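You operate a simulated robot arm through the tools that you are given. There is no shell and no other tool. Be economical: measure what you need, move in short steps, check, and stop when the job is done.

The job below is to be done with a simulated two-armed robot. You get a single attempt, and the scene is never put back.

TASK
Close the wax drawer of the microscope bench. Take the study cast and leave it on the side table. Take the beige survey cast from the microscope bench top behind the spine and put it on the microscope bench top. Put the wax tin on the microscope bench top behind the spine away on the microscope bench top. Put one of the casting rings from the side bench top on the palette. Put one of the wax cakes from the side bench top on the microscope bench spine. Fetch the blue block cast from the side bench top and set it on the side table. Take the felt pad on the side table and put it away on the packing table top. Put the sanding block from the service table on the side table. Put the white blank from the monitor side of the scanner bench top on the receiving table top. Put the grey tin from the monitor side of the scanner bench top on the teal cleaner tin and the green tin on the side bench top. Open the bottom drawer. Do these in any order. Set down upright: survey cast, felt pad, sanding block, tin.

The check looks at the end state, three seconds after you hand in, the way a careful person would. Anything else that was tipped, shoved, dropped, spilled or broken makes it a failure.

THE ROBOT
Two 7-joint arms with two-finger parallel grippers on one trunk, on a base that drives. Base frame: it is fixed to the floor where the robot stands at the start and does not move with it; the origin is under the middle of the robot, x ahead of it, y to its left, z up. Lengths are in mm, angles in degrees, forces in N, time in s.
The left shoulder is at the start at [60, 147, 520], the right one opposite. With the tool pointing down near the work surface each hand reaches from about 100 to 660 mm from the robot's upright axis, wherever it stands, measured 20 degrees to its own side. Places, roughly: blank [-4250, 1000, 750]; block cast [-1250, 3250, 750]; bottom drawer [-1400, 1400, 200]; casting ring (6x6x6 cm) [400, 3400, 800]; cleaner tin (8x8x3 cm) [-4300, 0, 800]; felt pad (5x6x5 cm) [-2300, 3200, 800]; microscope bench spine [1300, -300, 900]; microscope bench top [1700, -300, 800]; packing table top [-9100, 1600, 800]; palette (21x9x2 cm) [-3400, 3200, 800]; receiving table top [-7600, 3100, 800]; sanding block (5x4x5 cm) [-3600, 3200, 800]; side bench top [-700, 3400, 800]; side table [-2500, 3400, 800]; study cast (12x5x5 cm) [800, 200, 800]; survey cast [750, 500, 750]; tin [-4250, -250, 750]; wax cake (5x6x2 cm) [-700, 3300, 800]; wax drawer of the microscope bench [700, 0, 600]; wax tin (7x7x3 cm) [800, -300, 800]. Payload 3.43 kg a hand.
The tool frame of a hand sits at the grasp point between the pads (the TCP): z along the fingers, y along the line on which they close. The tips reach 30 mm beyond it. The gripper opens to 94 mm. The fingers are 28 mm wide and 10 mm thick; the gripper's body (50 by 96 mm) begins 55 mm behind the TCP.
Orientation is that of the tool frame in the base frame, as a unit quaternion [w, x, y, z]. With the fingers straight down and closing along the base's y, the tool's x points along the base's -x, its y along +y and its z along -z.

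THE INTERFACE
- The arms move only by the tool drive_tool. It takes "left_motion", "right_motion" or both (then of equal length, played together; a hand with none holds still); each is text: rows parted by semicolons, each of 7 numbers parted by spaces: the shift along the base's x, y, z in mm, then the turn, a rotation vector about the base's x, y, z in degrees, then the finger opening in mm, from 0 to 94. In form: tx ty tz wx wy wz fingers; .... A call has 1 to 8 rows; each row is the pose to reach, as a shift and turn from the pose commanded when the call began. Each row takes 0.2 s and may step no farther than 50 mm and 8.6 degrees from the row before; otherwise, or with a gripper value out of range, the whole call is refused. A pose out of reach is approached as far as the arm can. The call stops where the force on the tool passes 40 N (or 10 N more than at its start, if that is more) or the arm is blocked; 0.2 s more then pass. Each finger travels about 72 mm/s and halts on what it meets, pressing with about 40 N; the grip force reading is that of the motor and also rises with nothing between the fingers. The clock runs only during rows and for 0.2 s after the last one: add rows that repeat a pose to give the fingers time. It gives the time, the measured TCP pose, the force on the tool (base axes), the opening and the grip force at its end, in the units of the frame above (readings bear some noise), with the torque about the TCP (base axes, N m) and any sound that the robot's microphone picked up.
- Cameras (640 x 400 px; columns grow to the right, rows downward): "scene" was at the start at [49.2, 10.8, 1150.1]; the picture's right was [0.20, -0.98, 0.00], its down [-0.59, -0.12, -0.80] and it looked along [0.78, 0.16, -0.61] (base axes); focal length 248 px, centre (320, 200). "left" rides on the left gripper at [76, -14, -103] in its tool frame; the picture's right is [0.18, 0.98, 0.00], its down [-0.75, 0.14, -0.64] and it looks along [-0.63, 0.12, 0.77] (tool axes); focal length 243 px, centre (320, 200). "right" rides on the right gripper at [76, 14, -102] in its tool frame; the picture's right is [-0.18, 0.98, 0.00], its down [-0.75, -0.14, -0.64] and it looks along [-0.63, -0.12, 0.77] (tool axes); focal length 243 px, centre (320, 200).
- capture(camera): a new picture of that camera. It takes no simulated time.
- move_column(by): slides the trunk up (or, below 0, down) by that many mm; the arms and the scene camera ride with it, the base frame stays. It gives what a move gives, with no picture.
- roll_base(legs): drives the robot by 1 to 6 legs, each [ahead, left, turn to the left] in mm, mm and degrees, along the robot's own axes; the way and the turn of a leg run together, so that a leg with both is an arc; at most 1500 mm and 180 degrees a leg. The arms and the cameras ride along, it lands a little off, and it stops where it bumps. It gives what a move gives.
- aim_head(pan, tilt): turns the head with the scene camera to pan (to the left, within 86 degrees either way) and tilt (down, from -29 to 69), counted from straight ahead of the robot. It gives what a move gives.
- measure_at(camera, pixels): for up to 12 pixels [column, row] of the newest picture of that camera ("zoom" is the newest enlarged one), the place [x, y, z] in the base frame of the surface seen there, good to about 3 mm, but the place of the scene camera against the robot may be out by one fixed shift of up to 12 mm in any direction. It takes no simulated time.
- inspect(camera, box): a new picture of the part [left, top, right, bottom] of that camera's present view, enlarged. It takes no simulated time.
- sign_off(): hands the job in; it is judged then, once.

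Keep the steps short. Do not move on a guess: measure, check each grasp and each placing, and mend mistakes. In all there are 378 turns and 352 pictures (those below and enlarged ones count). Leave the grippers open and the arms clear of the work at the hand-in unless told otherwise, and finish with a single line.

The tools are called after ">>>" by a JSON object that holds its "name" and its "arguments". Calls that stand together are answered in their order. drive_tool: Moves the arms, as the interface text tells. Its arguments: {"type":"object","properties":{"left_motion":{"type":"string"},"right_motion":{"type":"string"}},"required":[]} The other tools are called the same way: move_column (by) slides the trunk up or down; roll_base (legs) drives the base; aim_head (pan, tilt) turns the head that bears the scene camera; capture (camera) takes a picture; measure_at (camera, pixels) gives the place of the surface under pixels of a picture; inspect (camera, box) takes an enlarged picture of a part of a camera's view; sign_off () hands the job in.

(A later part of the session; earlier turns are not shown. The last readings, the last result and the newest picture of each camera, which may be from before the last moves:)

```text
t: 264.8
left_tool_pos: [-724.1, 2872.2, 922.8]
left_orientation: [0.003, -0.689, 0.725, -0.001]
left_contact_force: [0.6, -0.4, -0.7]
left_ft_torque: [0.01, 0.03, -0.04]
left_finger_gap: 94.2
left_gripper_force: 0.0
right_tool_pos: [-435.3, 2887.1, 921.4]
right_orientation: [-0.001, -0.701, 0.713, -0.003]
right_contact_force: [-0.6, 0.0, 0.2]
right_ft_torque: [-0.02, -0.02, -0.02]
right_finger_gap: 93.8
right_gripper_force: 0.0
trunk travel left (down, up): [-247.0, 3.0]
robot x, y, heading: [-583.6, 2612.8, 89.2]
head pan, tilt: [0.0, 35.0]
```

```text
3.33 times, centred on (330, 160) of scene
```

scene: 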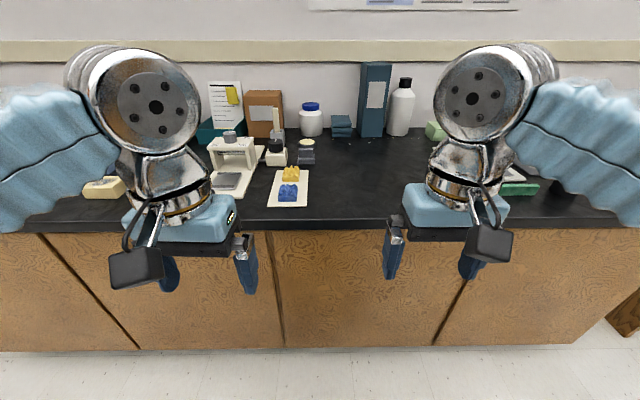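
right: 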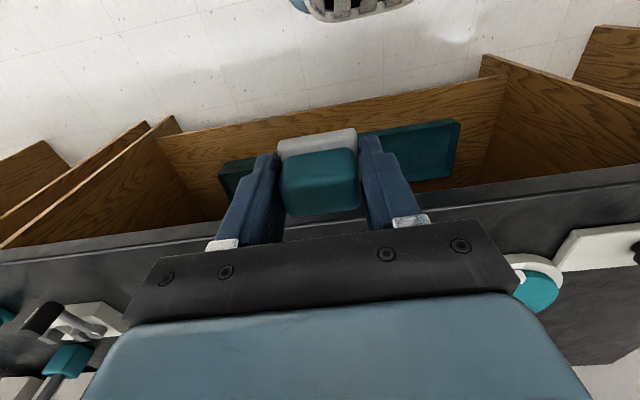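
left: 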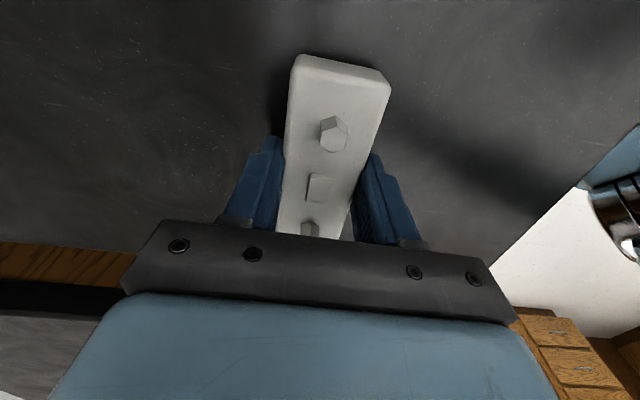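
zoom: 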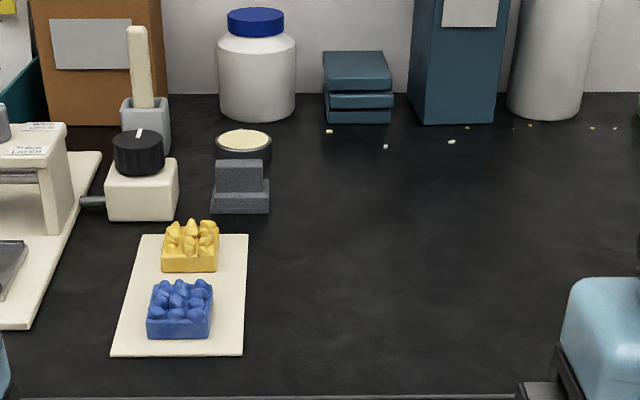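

The yellow and blue bite-wax blocks on the cream tray match the wax cakes' place (-700,3300). Drive closer to pick the yellow one with the left hand.

>>> {"name": "roll_base", "arguments": {"legs": [[160, 0, 0.9]]}}

>>> {"name": "aim_head", "arguments": {"pan": 0, "tilt": 48}}

>>> {"name": "inspect", "arguments": {"camera": "scene", "box": [220, 80, 420, 220]}}

>>> {"name": "measure_at", "arguments": {"camera": "zoom", "pixels": [[160, 150], [130, 200], [200, 230], [50, 270], [100, 100]]}}

```text
t: 266.2
left_tool_pos: [-726.3, 3030.2, 922.4]
left_orientation: [0.001, -0.695, 0.719, 0.0]
left_contact_force: [1.0, 0.2, -0.1]
left_ft_torque: [-0.01, 0.03, -0.02]
left_finger_gap: 93.9
left_gripper_force: 0.1
right_tool_pos: [-439.8, 3051.0, 923.2]
right_orientation: [-0.002, -0.707, 0.707, -0.002]
right_contact_force: [-0.8, -0.4, 0.1]
right_ft_torque: [0.0, 0.03, -0.01]
right_finger_gap: 93.8
right_gripper_force: 0.0
trunk travel left (down, up): [-247.0, 3.0]
robot x, y, heading: [-584.8, 2772.3, 90.1]
head pan, tilt: [0.0, 35.0]
```

```text
t: 266.9
left_tool_pos: [-725.7, 3031.0, 923.3]
left_orientation: [0.002, -0.695, 0.719, 0.0]
left_contact_force: [0.5, -0.3, -0.8]
left_ft_torque: [-0.01, 0.01, 0.01]
left_finger_gap: 93.9
left_gripper_force: 0.1
right_tool_pos: [-440.1, 3050.5, 923.2]
right_orientation: [-0.002, -0.707, 0.707, -0.003]
right_contact_force: [-0.2, -0.7, 0.2]
right_ft_torque: [0.0, -0.01, 0.04]
right_finger_gap: 94.2
right_gripper_force: 0.0
trunk travel left (down, up): [-247.0, 3.0]
robot x, y, heading: [-585.5, 2772.4, 89.8]
head pan, tilt: [0.0, 48.0]
```

```text
2.86 times, centred on (320, 150) of scene
```

zoom: 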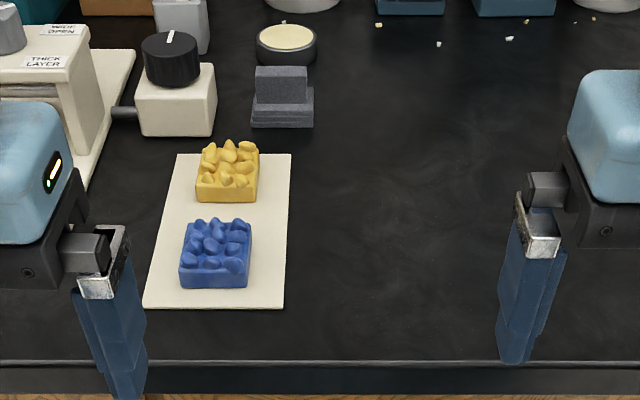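

```text
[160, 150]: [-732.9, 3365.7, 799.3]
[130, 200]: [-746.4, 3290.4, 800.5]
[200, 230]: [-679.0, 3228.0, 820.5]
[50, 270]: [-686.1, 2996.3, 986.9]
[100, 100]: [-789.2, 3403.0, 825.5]
```

>>> {"name": "drive_tool", "arguments": {"left_motion": "15 45 0 0 0 0 94; 30 90 -5 0 0 0 94; 45 135 -10 0 0 0 94; 58 180 -20 0 0 0 94; 58 220 -30 0 0 0 94; 58 240 -40 0 0 0 94"}}

>>> {"name": "capture", "arguments": {"camera": "left"}}

```text
t: 268.3
left_tool_pos: [-669.6, 3273.0, 884.0]
left_orientation: [0.002, -0.695, 0.719, 0.0]
left_contact_force: [-0.1, 1.1, 0.2]
left_ft_torque: [0.02, 0.01, -0.02]
left_finger_gap: 94.2
left_gripper_force: 0.1
right_tool_pos: [-440.0, 3051.8, 923.4]
right_orientation: [0.002, 0.708, -0.707, 0.003]
right_contact_force: [0.4, 0.6, -0.1]
right_ft_torque: [-0.02, 0.0, 0.0]
right_finger_gap: 94.0
right_gripper_force: 0.0
trunk travel left (down, up): [-247.0, 3.0]
robot x, y, heading: [-586.7, 2770.1, 89.9]
head pan, tilt: [0.0, 48.0]
```

```text
265 pictures are left
```

left: 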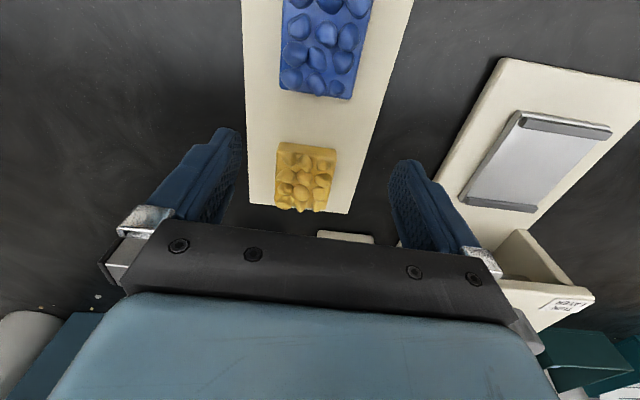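

>>> {"name": "measure_at", "arguments": {"camera": "left", "pixels": [[305, 175], [277, 175], [333, 175], [306, 145], [303, 205], [340, 110], [284, 90], [352, 97], [380, 240], [345, 237]]}}

```text
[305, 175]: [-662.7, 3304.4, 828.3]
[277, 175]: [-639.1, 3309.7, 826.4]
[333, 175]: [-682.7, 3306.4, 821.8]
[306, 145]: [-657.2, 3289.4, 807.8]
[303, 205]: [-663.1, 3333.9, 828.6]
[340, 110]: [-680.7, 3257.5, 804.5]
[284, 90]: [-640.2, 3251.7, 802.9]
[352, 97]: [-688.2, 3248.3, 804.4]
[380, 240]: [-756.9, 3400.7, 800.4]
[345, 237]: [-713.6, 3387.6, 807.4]
```

Cake centre (-661,3313), top 829, tray 804. Descend and grip.

>>> {"name": "drive_tool", "arguments": {"left_motion": "8 40 0 0 0 0 94; 8 40 -30 0 0 0 94; 8 40 -47 0 0 0 94; 8 40 -47 0 0 0 60; 8 40 -47 0 0 0 30; 8 40 -47 0 0 0 20; 8 40 -47 0 0 0 20"}}

>>> {"name": "capture", "arguments": {"camera": "left"}}

```text
t: 269.9
left_tool_pos: [-660.1, 3310.5, 835.3]
left_orientation: [0.002, -0.695, 0.719, -0.001]
left_contact_force: [-0.3, 0.5, -0.3]
left_ft_torque: [0.0, 0.01, 0.0]
left_finger_gap: 47.2
left_gripper_force: 39.8
right_tool_pos: [-438.8, 3050.5, 922.2]
right_orientation: [-0.002, -0.707, 0.707, -0.003]
right_contact_force: [0.2, -0.1, 0.5]
right_ft_torque: [0.02, 0.02, -0.02]
right_finger_gap: 94.0
right_gripper_force: 0.1
trunk travel left (down, up): [-247.0, 3.0]
robot x, y, heading: [-581.7, 2773.0, 90.1]
head pan, tilt: [0.0, 48.0]
```

```text
264 pictures are left
```

left: 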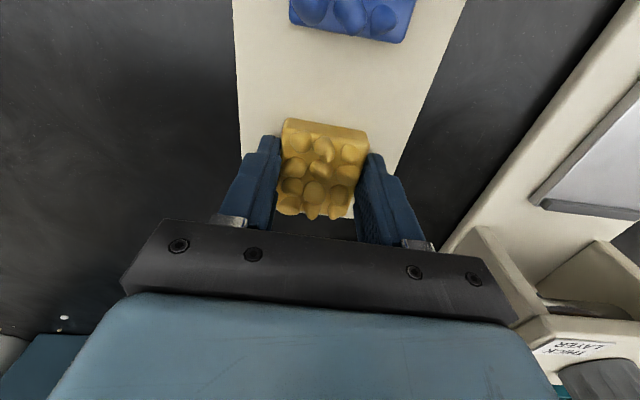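

Gripped (47 mm). Lift and retract.

>>> {"name": "drive_tool", "arguments": {"left_motion": "0 0 30 0 0 0 20; 0 0 65 0 0 0 20; 0 -40 85 0 0 0 20; 0 -85 90 0 0 0 20; 0 -130 90 0 0 0 20; -15 -175 90 0 0 0 20; -30 -220 90 0 0 0 20; -50 -260 90 0 0 0 20"}}

>>> {"name": "capture", "arguments": {"camera": "left"}}

>>> {"name": "roll_base", "arguments": {"legs": [[-250, 0, 0], [0, -980, 0]]}}

>>> {"name": "aim_head", "arguments": {"pan": 0, "tilt": 35}}

>>> {"name": "capture", "arguments": {"camera": "scene"}}

>>> {"name": "inspect", "arguments": {"camera": "scene", "box": [180, 80, 460, 240]}}

```text
t: 271.7
left_tool_pos: [-708.8, 3050.4, 926.2]
left_orientation: [0.002, -0.695, 0.719, 0.0]
left_contact_force: [0.2, 0.3, -1.3]
left_ft_torque: [-0.01, 0.0, -0.01]
left_finger_gap: 47.0
left_gripper_force: 39.4
right_tool_pos: [-441.1, 3051.0, 922.8]
right_orientation: [0.002, 0.707, -0.707, 0.003]
right_contact_force: [-0.7, 1.0, -0.2]
right_ft_torque: [0.01, 0.01, -0.01]
right_finger_gap: 94.3
right_gripper_force: 0.1
trunk travel left (down, up): [-247.0, 3.0]
robot x, y, heading: [-585.3, 2775.4, 89.9]
head pan, tilt: [0.0, 48.0]
```

```text
263 pictures are left
```

left: 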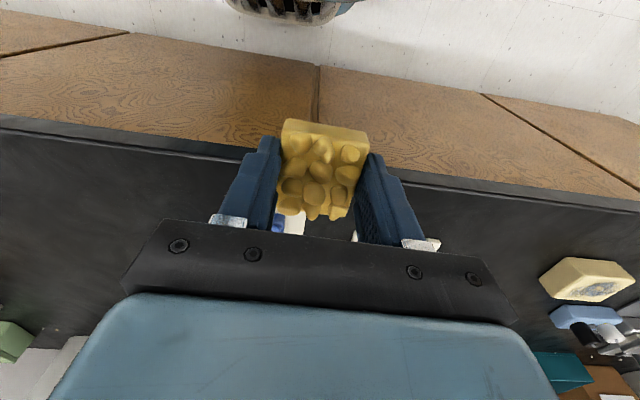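

```text
t: 278.3
left_tool_pos: [270.3, 2805.5, 924.4]
left_orientation: [0.002, -0.697, 0.717, -0.001]
left_contact_force: [-0.4, -0.3, -1.0]
left_ft_torque: [0.01, 0.02, 0.01]
left_finger_gap: 47.2
left_gripper_force: 39.7
right_tool_pos: [538.5, 2806.9, 923.4]
right_orientation: [0.001, 0.709, -0.705, 0.003]
right_contact_force: [0.3, -0.1, -0.1]
right_ft_torque: [0.0, 0.02, 0.0]
right_finger_gap: 94.0
right_gripper_force: 0.1
trunk travel left (down, up): [-247.0, 3.0]
robot x, y, heading: [396.6, 2527.0, 90.3]
head pan, tilt: [0.0, 48.0]
```

```text
t: 279.0
left_tool_pos: [271.8, 2804.3, 925.5]
left_orientation: [0.002, -0.697, 0.717, -0.001]
left_contact_force: [-0.1, 0.5, -1.4]
left_ft_torque: [-0.01, -0.02, -0.02]
left_finger_gap: 47.0
left_gripper_force: 40.3
right_tool_pos: [539.7, 2806.7, 922.6]
right_orientation: [0.001, 0.709, -0.705, 0.003]
right_contact_force: [0.1, -0.1, -0.4]
right_ft_torque: [0.01, 0.04, 0.02]
right_finger_gap: 93.7
right_gripper_force: 0.1
trunk travel left (down, up): [-247.0, 3.0]
robot x, y, heading: [392.4, 2525.0, 90.3]
head pan, tilt: [0.0, 35.0]
```

```text
262 pictures are left
```

scene: 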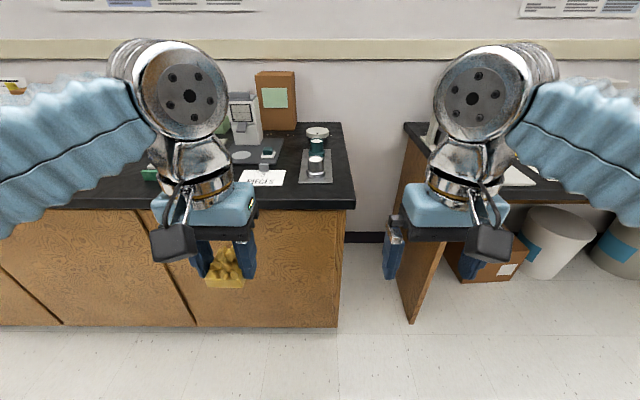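

```text
2.29 times, centred on (320, 160) of scene
```

zoom: 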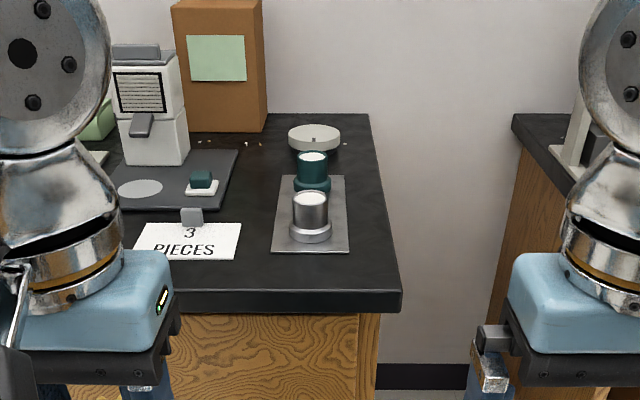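

Casting rings: silver one (front) and teal one on a grey tray. Measure the silver one.

>>> {"name": "measure_at", "arguments": {"camera": "zoom", "pixels": [[310, 197], [310, 235], [292, 235], [331, 235], [294, 200], [327, 200], [312, 155], [312, 185], [285, 245], [310, 290]]}}

```text
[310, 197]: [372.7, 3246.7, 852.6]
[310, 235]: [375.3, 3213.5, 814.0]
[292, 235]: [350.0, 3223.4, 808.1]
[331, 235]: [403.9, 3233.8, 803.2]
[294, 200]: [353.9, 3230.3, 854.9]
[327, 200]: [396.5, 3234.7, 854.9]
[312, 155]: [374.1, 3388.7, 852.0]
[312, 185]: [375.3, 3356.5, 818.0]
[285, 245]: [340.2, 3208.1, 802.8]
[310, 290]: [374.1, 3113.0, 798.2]
```

>>> {"name": "roll_base", "arguments": {"legs": [[0, 165, 0], [215, 0, -0.3]]}}

>>> {"name": "drive_tool", "arguments": {"right_motion": "0 45 0 0 0 0 94; 0 90 0 0 0 0 94; 0 135 0 0 0 0 94; 0 180 0 0 0 0 94"}}

>>> {"name": "capture", "arguments": {"camera": "right"}}

```text
t: 281.7
left_tool_pos: [102.3, 3017.6, 927.2]
left_orientation: [0.002, -0.695, 0.719, -0.001]
left_contact_force: [-0.6, -0.6, 0.0]
left_ft_torque: [-0.01, -0.03, 0.0]
left_finger_gap: 47.1
left_gripper_force: 39.6
right_tool_pos: [370.0, 3020.6, 922.2]
right_orientation: [-0.002, -0.707, 0.707, -0.003]
right_contact_force: [-0.4, 0.2, -0.7]
right_ft_torque: [-0.01, 0.0, -0.01]
right_finger_gap: 93.6
right_gripper_force: 0.1
trunk travel left (down, up): [-247.0, 3.0]
robot x, y, heading: [228.0, 2736.5, 89.9]
head pan, tilt: [0.0, 35.0]
```

```text
t: 282.7
left_tool_pos: [103.2, 3019.1, 925.8]
left_orientation: [0.001, -0.694, 0.72, 0.0]
left_contact_force: [-0.3, -0.1, -0.9]
left_ft_torque: [0.0, 0.03, -0.02]
left_finger_gap: 47.1
left_gripper_force: 40.1
right_tool_pos: [370.3, 3201.9, 923.6]
right_orientation: [-0.002, -0.706, 0.708, -0.003]
right_contact_force: [0.5, -0.1, -0.3]
right_ft_torque: [0.02, -0.03, -0.01]
right_finger_gap: 93.9
right_gripper_force: 0.1
trunk travel left (down, up): [-247.0, 3.0]
robot x, y, heading: [222.2, 2743.8, 90.0]
head pan, tilt: [0.0, 35.0]
```

```text
260 pictures are left
```

right: 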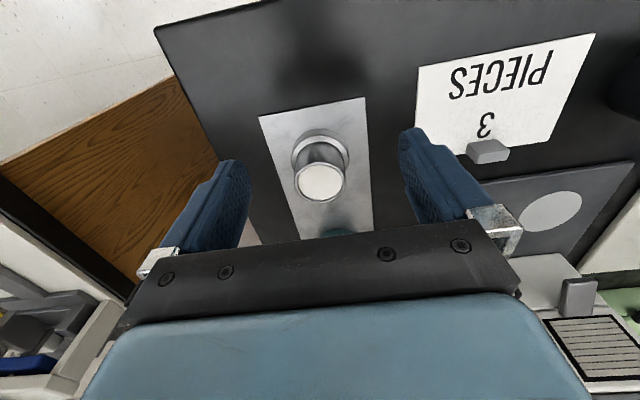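

>>> {"name": "measure_at", "arguments": {"camera": "right", "pixels": [[319, 182], [297, 182], [343, 180], [319, 168], [318, 200], [292, 152], [348, 145], [318, 132], [270, 120], [490, 150], [500, 100]]}}

```text
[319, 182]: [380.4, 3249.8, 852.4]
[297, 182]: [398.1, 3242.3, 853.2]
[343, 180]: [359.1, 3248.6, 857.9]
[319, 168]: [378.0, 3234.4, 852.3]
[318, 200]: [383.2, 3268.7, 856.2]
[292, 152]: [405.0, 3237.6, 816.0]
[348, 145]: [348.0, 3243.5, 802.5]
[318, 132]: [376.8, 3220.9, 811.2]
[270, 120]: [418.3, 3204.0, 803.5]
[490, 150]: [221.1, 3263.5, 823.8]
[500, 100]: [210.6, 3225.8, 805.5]
```

>>> {"name": "drive_tool", "arguments": {"right_motion": "5 30 0 0 0 0 94; 9 48 -25 0 0 0 94; 9 48 -60 0 0 0 94; 9 48 -73 0 0 0 94; 9 48 -73 0 0 0 60; 9 48 -73 0 0 0 30; 9 48 -73 0 0 0 20; 9 48 -73 0 0 0 20"}}

>>> {"name": "drive_tool", "arguments": {"right_motion": "0 0 30 0 0 0 20; 0 0 70 0 0 0 20; 0 -40 80 0 0 0 20; 0 -85 80 0 0 0 20; 0 -130 80 0 0 0 20; 0 -175 80 0 0 0 20; 0 -220 80 0 0 0 20"}}

>>> {"name": "capture", "arguments": {"camera": "right"}}

```text
t: 284.5
left_tool_pos: [102.3, 3020.6, 924.9]
left_orientation: [0.001, -0.695, 0.719, 0.0]
left_contact_force: [0.1, -0.9, -0.6]
left_ft_torque: [0.02, 0.01, 0.0]
left_finger_gap: 47.3
left_gripper_force: 40.5
right_tool_pos: [380.6, 3247.6, 849.3]
right_orientation: [0.002, 0.707, -0.707, 0.003]
right_contact_force: [0.7, -0.6, 0.3]
right_ft_torque: [0.0, 0.0, -0.02]
right_finger_gap: 45.4
right_gripper_force: 40.2
trunk travel left (down, up): [-247.0, 3.0]
robot x, y, heading: [222.7, 2742.2, 89.8]
head pan, tilt: [0.0, 35.0]
```

```text
t: 286.1
left_tool_pos: [102.0, 3020.3, 925.9]
left_orientation: [0.002, -0.694, 0.72, 0.0]
left_contact_force: [-0.2, 0.0, -2.0]
left_ft_torque: [0.01, 0.06, 0.01]
left_finger_gap: 47.2
left_gripper_force: 39.7
right_tool_pos: [379.8, 3025.1, 927.7]
right_orientation: [-0.003, -0.707, 0.707, -0.003]
right_contact_force: [0.2, 0.0, -2.1]
right_ft_torque: [-0.04, 0.01, -0.02]
right_finger_gap: 45.5
right_gripper_force: 40.1
trunk travel left (down, up): [-247.0, 3.0]
robot x, y, heading: [225.2, 2741.4, 90.1]
head pan, tilt: [0.0, 35.0]
```

```text
259 pictures are left
```

right: 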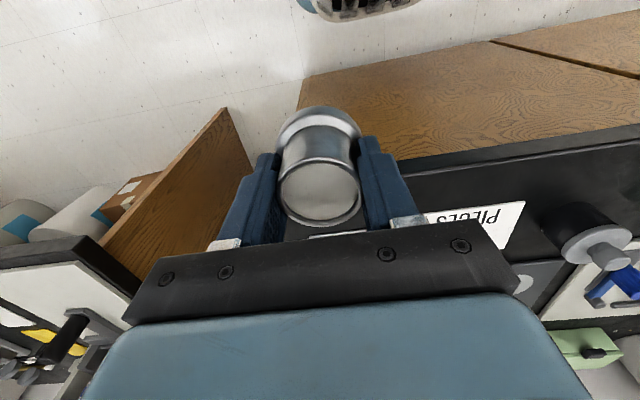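

Ring held. Back off, turn toward the microscope bench's left end and look at the spine.

>>> {"name": "roll_base", "arguments": {"legs": [[-350, 0, 0], [0, 0, -90], [300, 0, 0]]}}

>>> {"name": "aim_head", "arguments": {"pan": -35, "tilt": 18}}

>>> {"name": "capture", "arguments": {"camera": "scene"}}

```text
t: 293.9
left_tool_pos: [803.6, 2506.9, 925.8]
left_orientation: [0.001, 0.022, 1.0, -0.002]
left_contact_force: [-0.4, 1.1, -0.9]
left_ft_torque: [-0.01, 0.04, 0.0]
left_finger_gap: 47.1
left_gripper_force: 39.5
right_tool_pos: [808.9, 2228.8, 929.0]
right_orientation: [-0.004, 0.006, 1.0, -0.001]
right_contact_force: [-0.4, -0.1, -1.7]
right_ft_torque: [0.02, -0.01, -0.02]
right_finger_gap: 45.3
right_gripper_force: 39.8
trunk travel left (down, up): [-247.0, 3.0]
robot x, y, heading: [526.3, 2386.6, -0.7]
head pan, tilt: [0.0, 35.0]
```

```text
t: 294.9
left_tool_pos: [803.9, 2507.0, 926.0]
left_orientation: [0.0, 0.023, 1.0, -0.002]
left_contact_force: [-0.2, 0.2, -1.7]
left_ft_torque: [0.0, 0.01, -0.01]
left_finger_gap: 47.2
left_gripper_force: 39.5
right_tool_pos: [809.6, 2228.6, 928.4]
right_orientation: [-0.004, 0.005, 1.0, -0.001]
right_contact_force: [-0.5, -0.6, -1.3]
right_ft_torque: [0.01, -0.02, 0.01]
right_finger_gap: 45.6
right_gripper_force: 39.8
trunk travel left (down, up): [-247.0, 3.0]
robot x, y, heading: [530.1, 2386.0, -0.9]
head pan, tilt: [-35.0, 18.0]
```

```text
258 pictures are left
```

scene: 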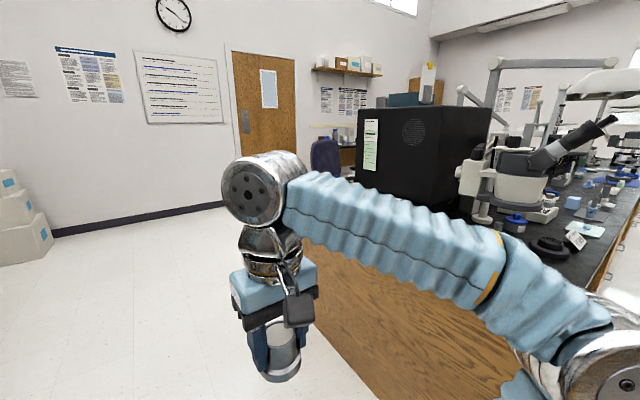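

The left end of the spine is taken by a big black box, so I'll use the free right end. Drive there.

>>> {"name": "roll_base", "arguments": {"legs": [[-1210, 0, 0.9], [0, 0, -90], [1300, 0, 0], [1300, 0, 0]]}}

>>> {"name": "roll_base", "arguments": {"legs": [[1250, 200, 0], [1260, 0, 0], [0, 0, 90], [1300, 0, 0]]}}

```text
t: 316.9
left_tool_pos: [-541.9, -465.4, 926.2]
left_orientation: [-0.001, 0.721, 0.692, -0.001]
left_contact_force: [0.1, 0.5, -0.5]
left_ft_torque: [0.01, 0.0, 0.02]
left_finger_gap: 47.2
left_gripper_force: 39.6
right_tool_pos: [-820.1, -470.5, 927.4]
right_orientation: [-0.003, 0.709, 0.705, 0.002]
right_contact_force: [-0.3, 0.0, -2.3]
right_ft_torque: [-0.02, -0.01, 0.01]
right_finger_gap: 45.4
right_gripper_force: 40.2
trunk travel left (down, up): [-247.0, 3.0]
robot x, y, heading: [-664.3, -185.2, -90.1]
head pan, tilt: [-35.0, 18.0]
```

```text
t: 339.0
left_tool_pos: [1122.6, -2625.4, 926.3]
left_orientation: [0.001, 0.04, 0.999, -0.001]
left_contact_force: [0.3, -0.2, -1.6]
left_ft_torque: [0.01, 0.03, -0.01]
left_finger_gap: 47.3
left_gripper_force: 40.2
right_tool_pos: [1116.9, -2901.6, 928.9]
right_orientation: [-0.004, 0.024, 1.0, -0.001]
right_contact_force: [-0.4, 0.0, -1.0]
right_ft_torque: [-0.03, 0.0, 0.0]
right_finger_gap: 45.0
right_gripper_force: 40.0
trunk travel left (down, up): [-247.0, 3.0]
robot x, y, heading: [839.3, -2730.4, -2.5]
head pan, tilt: [-35.0, 18.0]
```

>>> {"name": "roll_base", "arguments": {"legs": [[560, 0, 2.5], [0, 0, 90]]}}

>>> {"name": "aim_head", "arguments": {"pan": 0, "tilt": 30}}

>>> {"name": "capture", "arguments": {"camera": "scene"}}

>>> {"name": "inspect", "arguments": {"camera": "scene", "box": [180, 60, 460, 220]}}

```text
t: 346.1
left_tool_pos: [1273.8, -2476.1, 924.9]
left_orientation: [0.002, -0.703, 0.711, -0.001]
left_contact_force: [0.0, -0.6, -1.4]
left_ft_torque: [0.03, 0.0, 0.0]
left_finger_gap: 47.0
left_gripper_force: 40.0
right_tool_pos: [1551.6, -2462.0, 928.7]
right_orientation: [0.003, 0.716, -0.698, 0.002]
right_contact_force: [0.5, -0.8, -0.8]
right_ft_torque: [-0.01, -0.02, 0.02]
right_finger_gap: 45.7
right_gripper_force: 39.4
trunk travel left (down, up): [-247.0, 3.0]
robot x, y, heading: [1403.9, -2752.6, 91.6]
head pan, tilt: [-35.0, 18.0]
```

```text
t: 347.2
left_tool_pos: [1273.1, -2475.6, 926.4]
left_orientation: [0.002, -0.704, 0.71, -0.001]
left_contact_force: [0.1, 0.1, -0.7]
left_ft_torque: [0.01, -0.01, -0.01]
left_finger_gap: 47.1
left_gripper_force: 39.8
right_tool_pos: [1552.4, -2461.5, 928.9]
right_orientation: [0.002, 0.717, -0.698, 0.003]
right_contact_force: [-0.1, -0.6, -2.0]
right_ft_torque: [0.02, 0.04, -0.01]
right_finger_gap: 45.6
right_gripper_force: 40.3
trunk travel left (down, up): [-247.0, 3.0]
robot x, y, heading: [1405.3, -2750.9, 91.4]
head pan, tilt: [0.0, 30.0]
```

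```text
257 pictures are left
```

scene: 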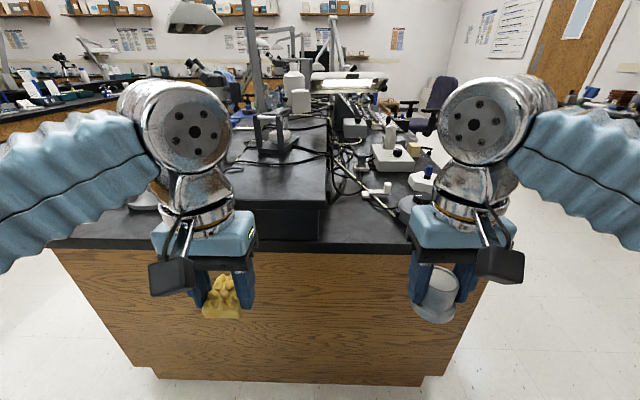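

```text
2.29 times, centred on (320, 140) of scene
```

zoom: 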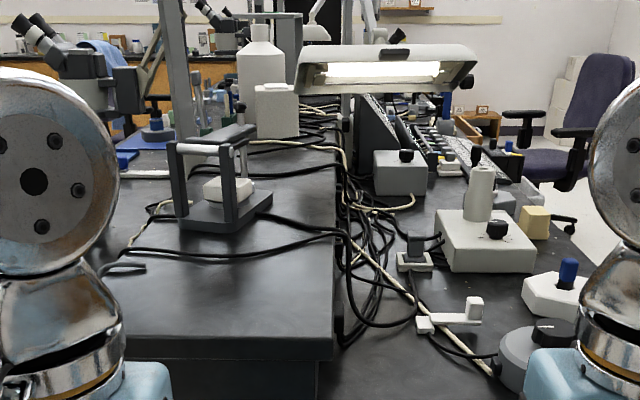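

The spine's end is a wide free black surface. Measure it.

>>> {"name": "measure_at", "arguments": {"camera": "zoom", "pixels": [[230, 345], [330, 350], [130, 350], [250, 300], [300, 280], [150, 290], [330, 260], [200, 240], [110, 265]]}}

```text
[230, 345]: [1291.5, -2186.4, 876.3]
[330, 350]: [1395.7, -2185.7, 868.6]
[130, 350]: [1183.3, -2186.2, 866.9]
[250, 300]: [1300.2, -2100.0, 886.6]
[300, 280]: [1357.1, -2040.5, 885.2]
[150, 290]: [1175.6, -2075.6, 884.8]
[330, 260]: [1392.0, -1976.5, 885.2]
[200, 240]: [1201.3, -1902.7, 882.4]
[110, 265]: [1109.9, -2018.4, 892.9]
```

Place at (1275,-2095). Drive 190 mm ahead, raising the left hand first.

>>> {"name": "drive_tool", "arguments": {"left_motion": "0 0 25 0 0 0 20; 0 0 40 0 0 0 20"}}

>>> {"name": "roll_base", "arguments": {"legs": [[190, 0, -1.5]]}}

>>> {"name": "drive_tool", "arguments": {"left_motion": "0 45 0 0 0 0 20; 0 90 0 0 0 0 20; 0 135 0 0 0 0 20; 0 180 -5 0 0 0 20; 0 190 -15 0 0 0 20"}}

>>> {"name": "capture", "arguments": {"camera": "left"}}

```text
t: 347.8
left_tool_pos: [1274.6, -2474.8, 964.8]
left_orientation: [0.001, -0.704, 0.71, 0.0]
left_contact_force: [-0.6, -0.4, -1.1]
left_ft_torque: [0.0, -0.02, 0.01]
left_finger_gap: 47.1
left_gripper_force: 40.0
right_tool_pos: [1551.7, -2461.6, 926.6]
right_orientation: [0.002, 0.716, -0.698, 0.003]
right_contact_force: [0.2, 1.0, -1.0]
right_ft_torque: [0.0, 0.01, 0.01]
right_finger_gap: 45.3
right_gripper_force: 40.2
trunk travel left (down, up): [-247.0, 3.0]
robot x, y, heading: [1404.3, -2749.3, 91.5]
head pan, tilt: [0.0, 30.0]
```

```text
t: 349.3
left_tool_pos: [1279.1, -2282.8, 967.4]
left_orientation: [0.002, -0.695, 0.719, 0.0]
left_contact_force: [0.9, 0.0, -0.8]
left_ft_torque: [-0.04, 0.01, -0.03]
left_finger_gap: 46.8
left_gripper_force: 40.0
right_tool_pos: [1556.4, -2276.5, 928.2]
right_orientation: [0.002, 0.708, -0.707, 0.003]
right_contact_force: [0.2, 0.3, -2.1]
right_ft_torque: [-0.02, 0.0, 0.0]
right_finger_gap: 45.5
right_gripper_force: 39.9
trunk travel left (down, up): [-247.0, 3.0]
robot x, y, heading: [1399.8, -2561.5, 90.0]
head pan, tilt: [0.0, 30.0]
```

```text
t: 350.5
left_tool_pos: [1276.8, -2092.4, 952.7]
left_orientation: [0.002, -0.696, 0.718, 0.0]
left_contact_force: [0.1, 0.3, -0.8]
left_ft_torque: [-0.01, 0.04, 0.05]
left_finger_gap: 47.1
left_gripper_force: 39.7
right_tool_pos: [1556.1, -2276.1, 928.1]
right_orientation: [0.003, 0.707, -0.707, 0.003]
right_contact_force: [-0.7, -0.3, -0.8]
right_ft_torque: [0.0, 0.01, -0.02]
right_finger_gap: 45.5
right_gripper_force: 40.0
trunk travel left (down, up): [-247.0, 3.0]
robot x, y, heading: [1402.5, -2559.4, 90.0]
head pan, tilt: [0.0, 30.0]
```

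```text
255 pictures are left
```

left: 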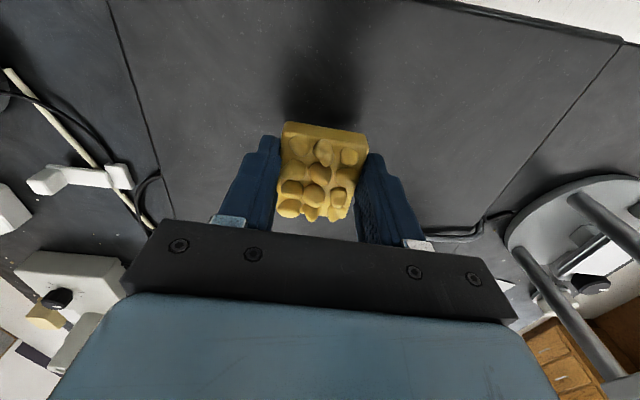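

>>> {"name": "measure_at", "arguments": {"camera": "left", "pixels": [[230, 120], [420, 120]]}}

>>> {"name": "drive_tool", "arguments": {"left_motion": "0 0 -20 0 0 0 20; 0 0 -33 0 0 0 20; 0 0 -34 0 0 0 20; 0 0 -35 0 0 0 20; 0 0 -36 0 0 0 20"}}

```text
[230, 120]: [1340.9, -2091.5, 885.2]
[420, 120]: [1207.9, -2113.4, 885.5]
```

```text
t: 351.7
left_tool_pos: [1278.5, -2092.7, 917.4]
left_orientation: [0.005, -0.696, 0.718, 0.001]
left_contact_force: [-1.3, 6.9, 24.4]
left_ft_torque: [0.01, 0.45, -0.12]
left_finger_gap: 47.2
left_gripper_force: 40.3
right_tool_pos: [1556.7, -2276.8, 928.9]
right_orientation: [0.001, 0.707, -0.707, 0.003]
right_contact_force: [0.5, 0.9, -1.6]
right_ft_torque: [0.02, -0.02, -0.02]
right_finger_gap: 45.2
right_gripper_force: 40.3
trunk travel left (down, up): [-247.0, 3.0]
robot x, y, heading: [1400.6, -2564.2, 90.1]
head pan, tilt: [0.0, 30.0]
```

Contact. Release and retract.

>>> {"name": "drive_tool", "arguments": {"left_motion": "0 0 1 0 0 0 45; 0 0 1 0 0 0 60; 0 0 1 0 0 0 80; 0 0 1 0 0 0 94; 0 0 25 0 0 0 94; 0 0 45 0 0 0 94; 0 -45 50 0 0 0 94; 0 -90 50 0 0 0 94"}}

>>> {"name": "drive_tool", "arguments": {"left_motion": "0 -45 0 0 0 0 94; 0 -90 -10 0 0 0 94; 0 -105 -30 0 0 0 94"}}

>>> {"name": "roll_base", "arguments": {"legs": [[-180, 0, 0]]}}

>>> {"name": "capture", "arguments": {"camera": "scene"}}

```text
t: 353.5
left_tool_pos: [1279.9, -2184.5, 964.2]
left_orientation: [0.001, -0.695, 0.719, 0.0]
left_contact_force: [0.6, -0.2, 0.3]
left_ft_torque: [-0.02, -0.01, 0.01]
left_finger_gap: 93.9
left_gripper_force: 0.0
right_tool_pos: [1556.6, -2276.8, 928.2]
right_orientation: [0.002, 0.707, -0.707, 0.003]
right_contact_force: [-0.4, -0.6, -2.0]
right_ft_torque: [-0.02, -0.02, 0.01]
right_finger_gap: 45.4
right_gripper_force: 40.0
trunk travel left (down, up): [-247.0, 3.0]
robot x, y, heading: [1400.5, -2564.5, 90.0]
head pan, tilt: [0.0, 30.0]
```

```text
t: 354.3
left_tool_pos: [1277.8, -2290.9, 935.3]
left_orientation: [0.002, -0.695, 0.719, -0.001]
left_contact_force: [-0.5, 0.3, -1.0]
left_ft_torque: [0.0, 0.01, -0.02]
left_finger_gap: 94.0
left_gripper_force: 0.0
right_tool_pos: [1555.0, -2277.7, 928.6]
right_orientation: [0.002, 0.708, -0.706, 0.003]
right_contact_force: [-0.6, 0.4, -1.8]
right_ft_torque: [0.02, 0.02, 0.02]
right_finger_gap: 45.3
right_gripper_force: 40.1
trunk travel left (down, up): [-247.0, 3.0]
robot x, y, heading: [1401.2, -2564.0, 90.0]
head pan, tilt: [0.0, 30.0]
```

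```text
t: 355.8
left_tool_pos: [1278.4, -2472.2, 936.0]
left_orientation: [0.002, -0.695, 0.719, -0.001]
left_contact_force: [0.2, 0.2, -0.4]
left_ft_torque: [-0.02, 0.0, 0.02]
left_finger_gap: 94.0
left_gripper_force: 0.0
right_tool_pos: [1557.1, -2460.0, 928.8]
right_orientation: [0.002, 0.708, -0.706, 0.003]
right_contact_force: [-0.5, 0.4, -1.3]
right_ft_torque: [-0.03, -0.01, 0.04]
right_finger_gap: 45.7
right_gripper_force: 40.5
trunk travel left (down, up): [-247.0, 3.0]
robot x, y, heading: [1400.3, -2748.2, 90.0]
head pan, tilt: [0.0, 30.0]
```

```text
254 pictures are left
```

scene: 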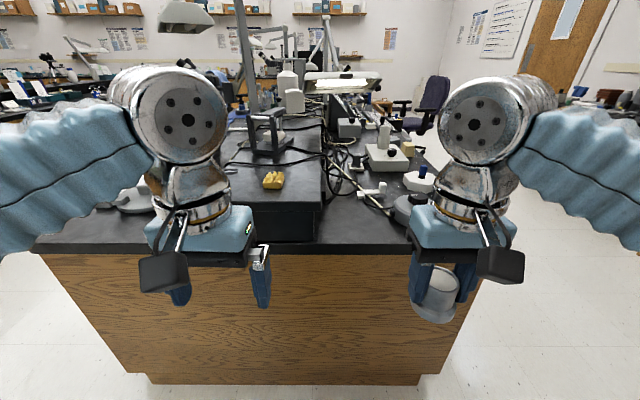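

Wax cake is on the spine. Return toward the side bench for the blue block cast.

>>> {"name": "roll_base", "arguments": {"legs": [[0, 0, 90], [1040, 0, 0], [1040, 0, 0], [0, 0, -90], [1300, 0, 0], [1300, 0, 0]]}}

```text
t: 386.3
left_tool_pos: [-701.9, 151.2, 936.0]
left_orientation: [0.003, -0.675, 0.738, -0.001]
left_contact_force: [-0.4, 0.9, -0.2]
left_ft_torque: [0.03, -0.02, 0.0]
left_finger_gap: 93.9
left_gripper_force: 0.0
right_tool_pos: [-423.1, 147.7, 928.3]
right_orientation: [-0.002, -0.688, 0.726, -0.003]
right_contact_force: [0.0, -0.1, -1.8]
right_ft_torque: [0.04, 0.0, -0.03]
right_finger_gap: 45.4
right_gripper_force: 40.0
trunk travel left (down, up): [-247.0, 3.0]
robot x, y, heading: [-595.3, -127.7, 86.9]
head pan, tilt: [0.0, 30.0]
```

>>> {"name": "roll_base", "arguments": {"legs": [[100, 95, 3.1], [1250, 0, 0], [1250, 0, 0], [0, 445, 0]]}}

>>> {"name": "capture", "arguments": {"camera": "scene"}}

>>> {"name": "inspect", "arguments": {"camera": "scene", "box": [200, 100, 420, 230]}}

```text
t: 401.6
left_tool_pos: [-1275.7, 2707.8, 935.8]
left_orientation: [0.001, -0.702, 0.712, -0.001]
left_contact_force: [0.3, -0.4, 0.9]
left_ft_torque: [0.01, 0.0, -0.02]
left_finger_gap: 94.1
left_gripper_force: 0.1
right_tool_pos: [-998.4, 2725.4, 928.2]
right_orientation: [0.002, 0.713, -0.701, 0.003]
right_contact_force: [-0.5, -0.5, -1.1]
right_ft_torque: [0.02, 0.02, 0.02]
right_finger_gap: 45.3
right_gripper_force: 39.7
trunk travel left (down, up): [-247.0, 3.0]
robot x, y, heading: [-1149.8, 2432.1, 90.7]
head pan, tilt: [0.0, 30.0]
```

```text
253 pictures are left
```

scene: 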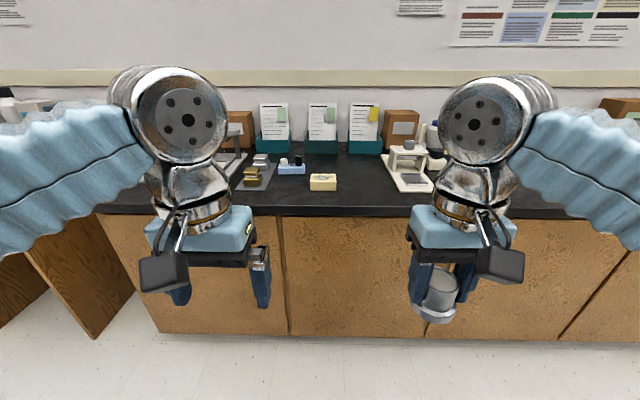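

```text
2.91 times, centred on (310, 165) of scene
```

zoom: 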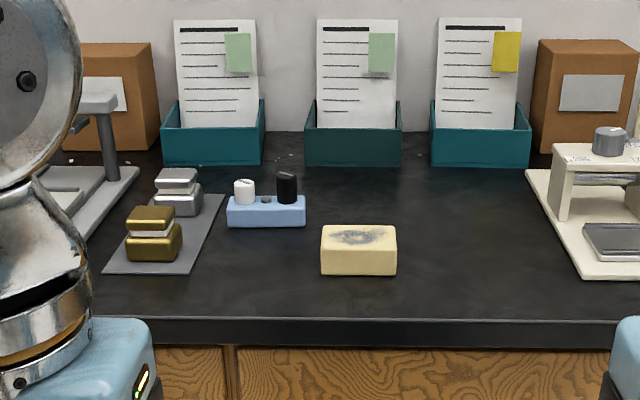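

Drive closer to inspect the blue piece.

>>> {"name": "roll_base", "arguments": {"legs": [[340, 0, -0.7]]}}

>>> {"name": "aim_head", "arguments": {"pan": 5, "tilt": 45}}

>>> {"name": "capture", "arguments": {"camera": "scene"}}

>>> {"name": "inspect", "arguments": {"camera": "scene", "box": [240, 80, 400, 200]}}

```text
t: 403.8
left_tool_pos: [-1276.4, 3050.0, 936.4]
left_orientation: [0.001, -0.697, 0.717, -0.001]
left_contact_force: [1.1, 0.7, -0.6]
left_ft_torque: [0.05, 0.01, 0.01]
left_finger_gap: 94.2
left_gripper_force: 0.1
right_tool_pos: [-998.5, 3064.3, 928.7]
right_orientation: [0.002, 0.709, -0.705, 0.003]
right_contact_force: [-0.1, -0.4, -1.6]
right_ft_torque: [-0.03, 0.03, 0.0]
right_finger_gap: 45.3
right_gripper_force: 39.8
trunk travel left (down, up): [-247.0, 3.0]
robot x, y, heading: [-1152.4, 2776.1, 90.3]
head pan, tilt: [0.0, 30.0]
```

```text
t: 404.6
left_tool_pos: [-1274.8, 3050.2, 936.3]
left_orientation: [0.002, -0.697, 0.717, -0.001]
left_contact_force: [-0.4, -0.1, -0.1]
left_ft_torque: [0.02, 0.0, -0.03]
left_finger_gap: 94.2
left_gripper_force: 0.1
right_tool_pos: [-997.9, 3064.3, 929.2]
right_orientation: [0.002, 0.709, -0.705, 0.003]
right_contact_force: [-0.4, -0.1, -1.6]
right_ft_torque: [0.01, -0.02, 0.0]
right_finger_gap: 45.5
right_gripper_force: 40.1
trunk travel left (down, up): [-247.0, 3.0]
robot x, y, heading: [-1148.9, 2777.5, 90.2]
head pan, tilt: [5.0, 45.0]
```

```text
251 pictures are left
```

scene: 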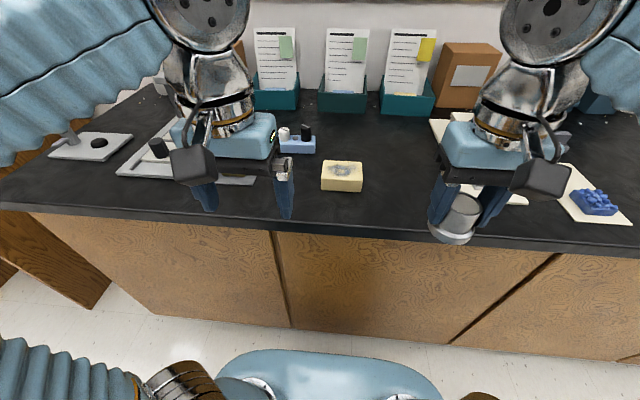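

```text
3.33 times, centred on (320, 140) of scene
```

zoom: 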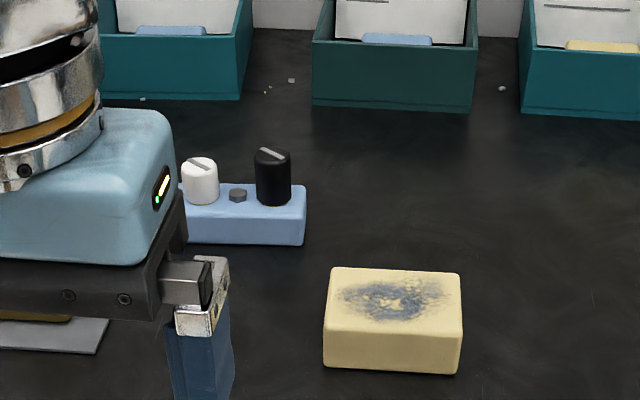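

There are coloured items inside the teal trays too. Look at those.

>>> {"name": "inspect", "arguments": {"camera": "scene", "box": [250, 20, 450, 120]}}

>>> {"name": "measure_at", "arguments": {"camera": "zoom", "pixels": [[80, 225], [310, 235], [520, 235], [310, 290], [310, 225]]}}

```text
3.20 times, centred on (350, 70) of scene
```

zoom: 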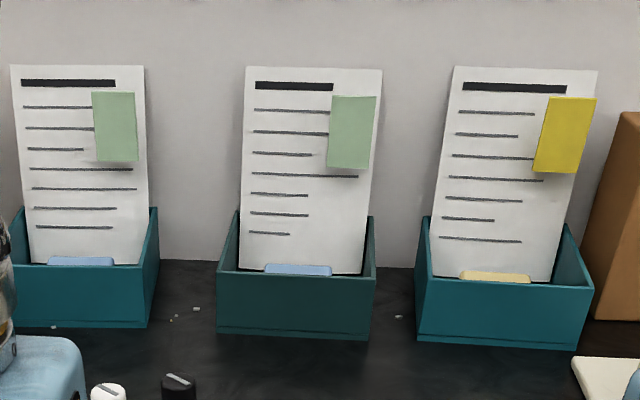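

```text
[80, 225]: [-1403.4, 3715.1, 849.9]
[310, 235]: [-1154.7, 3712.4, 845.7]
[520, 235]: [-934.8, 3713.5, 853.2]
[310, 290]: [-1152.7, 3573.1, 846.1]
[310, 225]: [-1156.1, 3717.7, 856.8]
```

I take the blue bar-shaped block (-1275,3345) as the blue block cast (its place fits the given one). Bring the left hand above it to measure.

>>> {"name": "drive_tool", "arguments": {"left_motion": "0 45 0 0 0 0 94; 0 90 0 0 0 0 94; 0 135 0 0 0 0 94; 0 180 0 0 0 0 94; 0 210 0 0 0 0 94"}}

>>> {"name": "capture", "arguments": {"camera": "left"}}

>>> {"name": "capture", "arguments": {"camera": "scene"}}

```text
t: 405.8
left_tool_pos: [-1275.8, 3261.8, 936.0]
left_orientation: [0.001, -0.697, 0.717, 0.0]
left_contact_force: [0.2, -0.7, 0.0]
left_ft_torque: [0.0, 0.01, 0.0]
left_finger_gap: 94.1
left_gripper_force: 0.1
right_tool_pos: [-999.1, 3064.8, 929.2]
right_orientation: [0.001, 0.709, -0.705, 0.003]
right_contact_force: [0.0, -0.2, -1.7]
right_ft_torque: [0.01, 0.03, -0.03]
right_finger_gap: 45.3
right_gripper_force: 39.9
trunk travel left (down, up): [-247.0, 3.0]
robot x, y, heading: [-1150.0, 2778.1, 90.3]
head pan, tilt: [5.0, 45.0]
```

```text
248 pictures are left
```

left: 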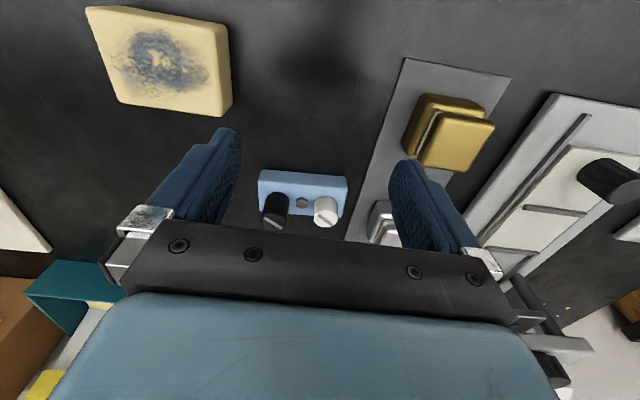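

```text
247 pictures are left
```

scene: 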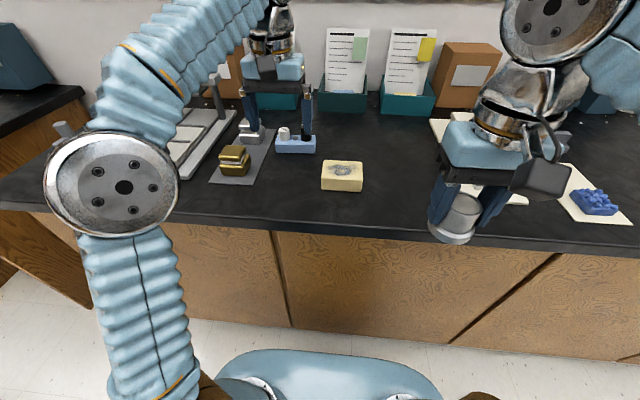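

>>> {"name": "inspect", "arguments": {"camera": "left", "box": [230, 140, 390, 250]}}

>>> {"name": "measure_at", "arguments": {"camera": "left", "pixels": [[260, 185], [346, 190], [261, 172], [346, 180], [303, 192], [276, 200], [273, 222], [325, 203], [327, 222], [340, 212], [375, 215], [385, 235]]}}

```text
3.64 times, centred on (310, 195) of left
```

zoom: 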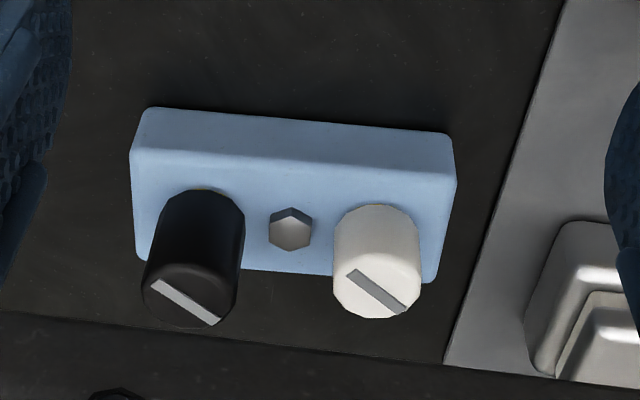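

```text
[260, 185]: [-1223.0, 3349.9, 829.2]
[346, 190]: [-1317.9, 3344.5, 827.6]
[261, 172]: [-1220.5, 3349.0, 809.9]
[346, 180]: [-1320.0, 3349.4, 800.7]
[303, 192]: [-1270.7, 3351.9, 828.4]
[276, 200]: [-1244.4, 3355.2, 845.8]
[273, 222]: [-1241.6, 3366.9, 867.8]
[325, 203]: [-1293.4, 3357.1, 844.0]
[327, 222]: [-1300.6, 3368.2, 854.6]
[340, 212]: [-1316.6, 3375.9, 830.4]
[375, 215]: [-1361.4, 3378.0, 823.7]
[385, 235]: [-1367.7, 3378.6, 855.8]
```

This blue piece has dials, so I'm not fully sure; I'll come back to it after seeing how other items are made (I must return to this bench with the green tin anyway). Retract and take the ring to the palette.

>>> {"name": "drive_tool", "arguments": {"left_motion": "0 -45 0 0 0 0 94; 0 -90 0 0 0 0 94; 0 -135 0 0 0 0 94; 0 -180 0 0 0 0 94; 0 -210 0 0 0 0 94"}}

>>> {"name": "roll_base", "arguments": {"legs": [[-270, 0, 0], [0, 1200, 0], [0, 1230, 0]]}}

>>> {"name": "aim_head", "arguments": {"pan": 0, "tilt": 38}}

>>> {"name": "capture", "arguments": {"camera": "scene"}}

```text
t: 407.0
left_tool_pos: [-1276.2, 3049.1, 937.4]
left_orientation: [0.001, -0.697, 0.717, -0.001]
left_contact_force: [0.1, 1.4, 0.6]
left_ft_torque: [-0.03, 0.02, -0.01]
left_finger_gap: 94.1
left_gripper_force: 0.0
right_tool_pos: [-997.3, 3065.1, 927.8]
right_orientation: [0.002, 0.709, -0.705, 0.003]
right_contact_force: [0.3, 0.9, -2.3]
right_ft_torque: [-0.01, -0.04, -0.01]
right_finger_gap: 45.1
right_gripper_force: 39.8
trunk travel left (down, up): [-247.0, 3.0]
robot x, y, heading: [-1153.7, 2779.2, 90.3]
head pan, tilt: [5.0, 45.0]
```

```text
t: 420.4
left_tool_pos: [-3692.1, 2753.7, 937.5]
left_orientation: [0.002, -0.695, 0.719, 0.0]
left_contact_force: [-0.3, 1.2, -0.3]
left_ft_torque: [0.01, 0.01, 0.01]
left_finger_gap: 94.2
left_gripper_force: 0.0
right_tool_pos: [-3414.2, 2766.5, 928.2]
right_orientation: [0.002, 0.708, -0.706, 0.003]
right_contact_force: [-0.5, 0.0, -2.2]
right_ft_torque: [0.0, 0.0, -0.03]
right_finger_gap: 45.3
right_gripper_force: 40.0
trunk travel left (down, up): [-247.0, 3.0]
robot x, y, heading: [-3567.7, 2482.9, 90.0]
head pan, tilt: [5.0, 45.0]
```

```text
t: 421.0
left_tool_pos: [-3691.5, 2754.1, 939.3]
left_orientation: [0.002, -0.695, 0.719, 0.0]
left_contact_force: [0.4, -0.5, -0.4]
left_ft_torque: [-0.01, 0.02, 0.01]
left_finger_gap: 93.6
left_gripper_force: 0.1
right_tool_pos: [-3414.4, 2766.4, 928.3]
right_orientation: [0.002, 0.707, -0.707, 0.003]
right_contact_force: [-0.6, -0.4, -1.6]
right_ft_torque: [-0.03, 0.0, 0.01]
right_finger_gap: 45.4
right_gripper_force: 40.0
trunk travel left (down, up): [-247.0, 3.0]
robot x, y, heading: [-3571.2, 2482.6, 89.9]
head pan, tilt: [0.0, 38.0]
```

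```text
245 pictures are left
```

scene: 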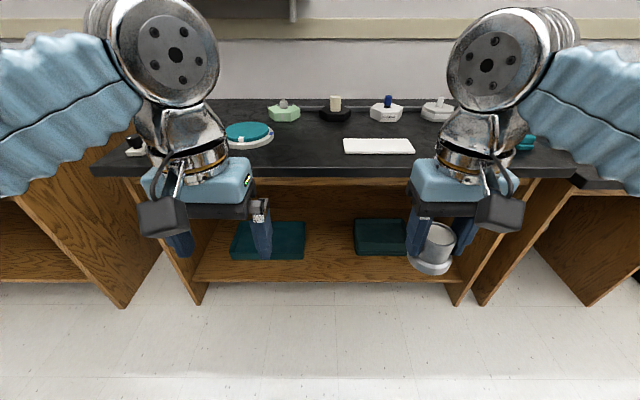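

Drive ahead and move the ring over the palette centre (-3400,3243).

>>> {"name": "roll_base", "arguments": {"legs": [[235, 0, 0]]}}

>>> {"name": "drive_tool", "arguments": {"right_motion": "2 45 5 0 0 0 20; 5 90 10 0 0 0 20; 8 135 10 0 0 0 20; 10 180 5 0 0 0 20; 10 220 0 0 0 0 20; 10 237 -10 0 0 0 20"}}

>>> {"name": "capture", "arguments": {"camera": "right"}}

```text
t: 422.8
left_tool_pos: [-3691.7, 2985.0, 938.6]
left_orientation: [0.001, -0.695, 0.719, 0.0]
left_contact_force: [0.3, -0.8, 0.1]
left_ft_torque: [0.0, 0.0, -0.02]
left_finger_gap: 93.9
left_gripper_force: 0.0
right_tool_pos: [-3412.5, 2997.6, 928.1]
right_orientation: [-0.001, -0.707, 0.708, -0.002]
right_contact_force: [-0.1, -0.6, -1.1]
right_ft_torque: [0.0, -0.03, 0.01]
right_finger_gap: 45.3
right_gripper_force: 39.6
trunk travel left (down, up): [-247.0, 3.0]
robot x, y, heading: [-3571.7, 2714.0, 89.9]
head pan, tilt: [0.0, 38.0]
```

```text
t: 424.2
left_tool_pos: [-3689.9, 2985.6, 938.7]
left_orientation: [0.002, -0.695, 0.719, 0.0]
left_contact_force: [-1.2, 0.2, 0.0]
left_ft_torque: [-0.02, 0.0, 0.02]
left_finger_gap: 94.1
left_gripper_force: 0.0
right_tool_pos: [-3404.0, 3236.2, 917.1]
right_orientation: [-0.001, -0.706, 0.708, -0.003]
right_contact_force: [-1.1, -0.6, -1.2]
right_ft_torque: [0.0, -0.03, 0.02]
right_finger_gap: 45.4
right_gripper_force: 39.7
trunk travel left (down, up): [-247.0, 3.0]
robot x, y, heading: [-3565.2, 2711.5, 90.0]
head pan, tilt: [0.0, 38.0]
```

```text
244 pictures are left
```

right: 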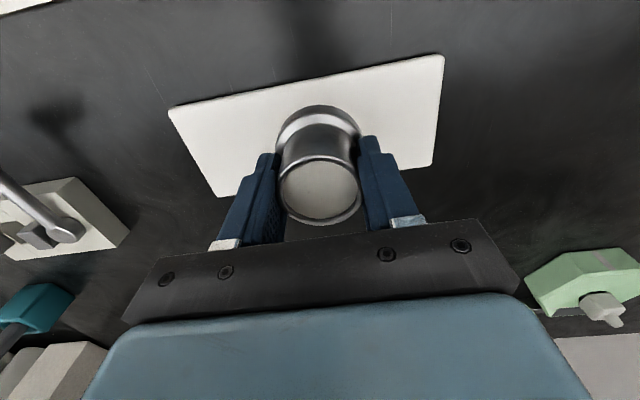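

>>> {"name": "measure_at", "arguments": {"camera": "right", "pixels": [[172, 112], [440, 60], [430, 160], [215, 190], [400, 100], [220, 140]]}}

```text
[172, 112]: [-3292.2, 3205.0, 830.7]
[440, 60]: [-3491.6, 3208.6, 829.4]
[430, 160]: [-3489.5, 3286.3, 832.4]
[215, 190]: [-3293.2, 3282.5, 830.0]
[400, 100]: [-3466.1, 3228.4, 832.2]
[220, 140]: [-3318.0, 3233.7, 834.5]
```

>>> {"name": "drive_tool", "arguments": {"right_motion": "10 9 0 0 0 0 20; 10 9 -20 0 0 0 20; 10 9 -34 0 0 0 20; 10 9 -36 0 0 0 20; 10 9 -38 0 0 0 20; 10 9 -40 0 0 0 20"}}

```text
t: 425.6
left_tool_pos: [-3690.8, 2985.2, 937.4]
left_orientation: [0.002, -0.695, 0.719, -0.001]
left_contact_force: [0.4, 0.0, 0.4]
left_ft_torque: [0.0, -0.01, 0.01]
left_finger_gap: 93.7
left_gripper_force: 0.1
right_tool_pos: [-3392.7, 3242.9, 878.6]
right_orientation: [-0.001, -0.707, 0.708, -0.003]
right_contact_force: [-0.4, -0.4, -1.8]
right_ft_torque: [-0.03, -0.02, 0.01]
right_finger_gap: 45.1
right_gripper_force: 40.0
trunk travel left (down, up): [-247.0, 3.0]
robot x, y, heading: [-3570.6, 2712.2, 90.0]
head pan, tilt: [0.0, 38.0]
```

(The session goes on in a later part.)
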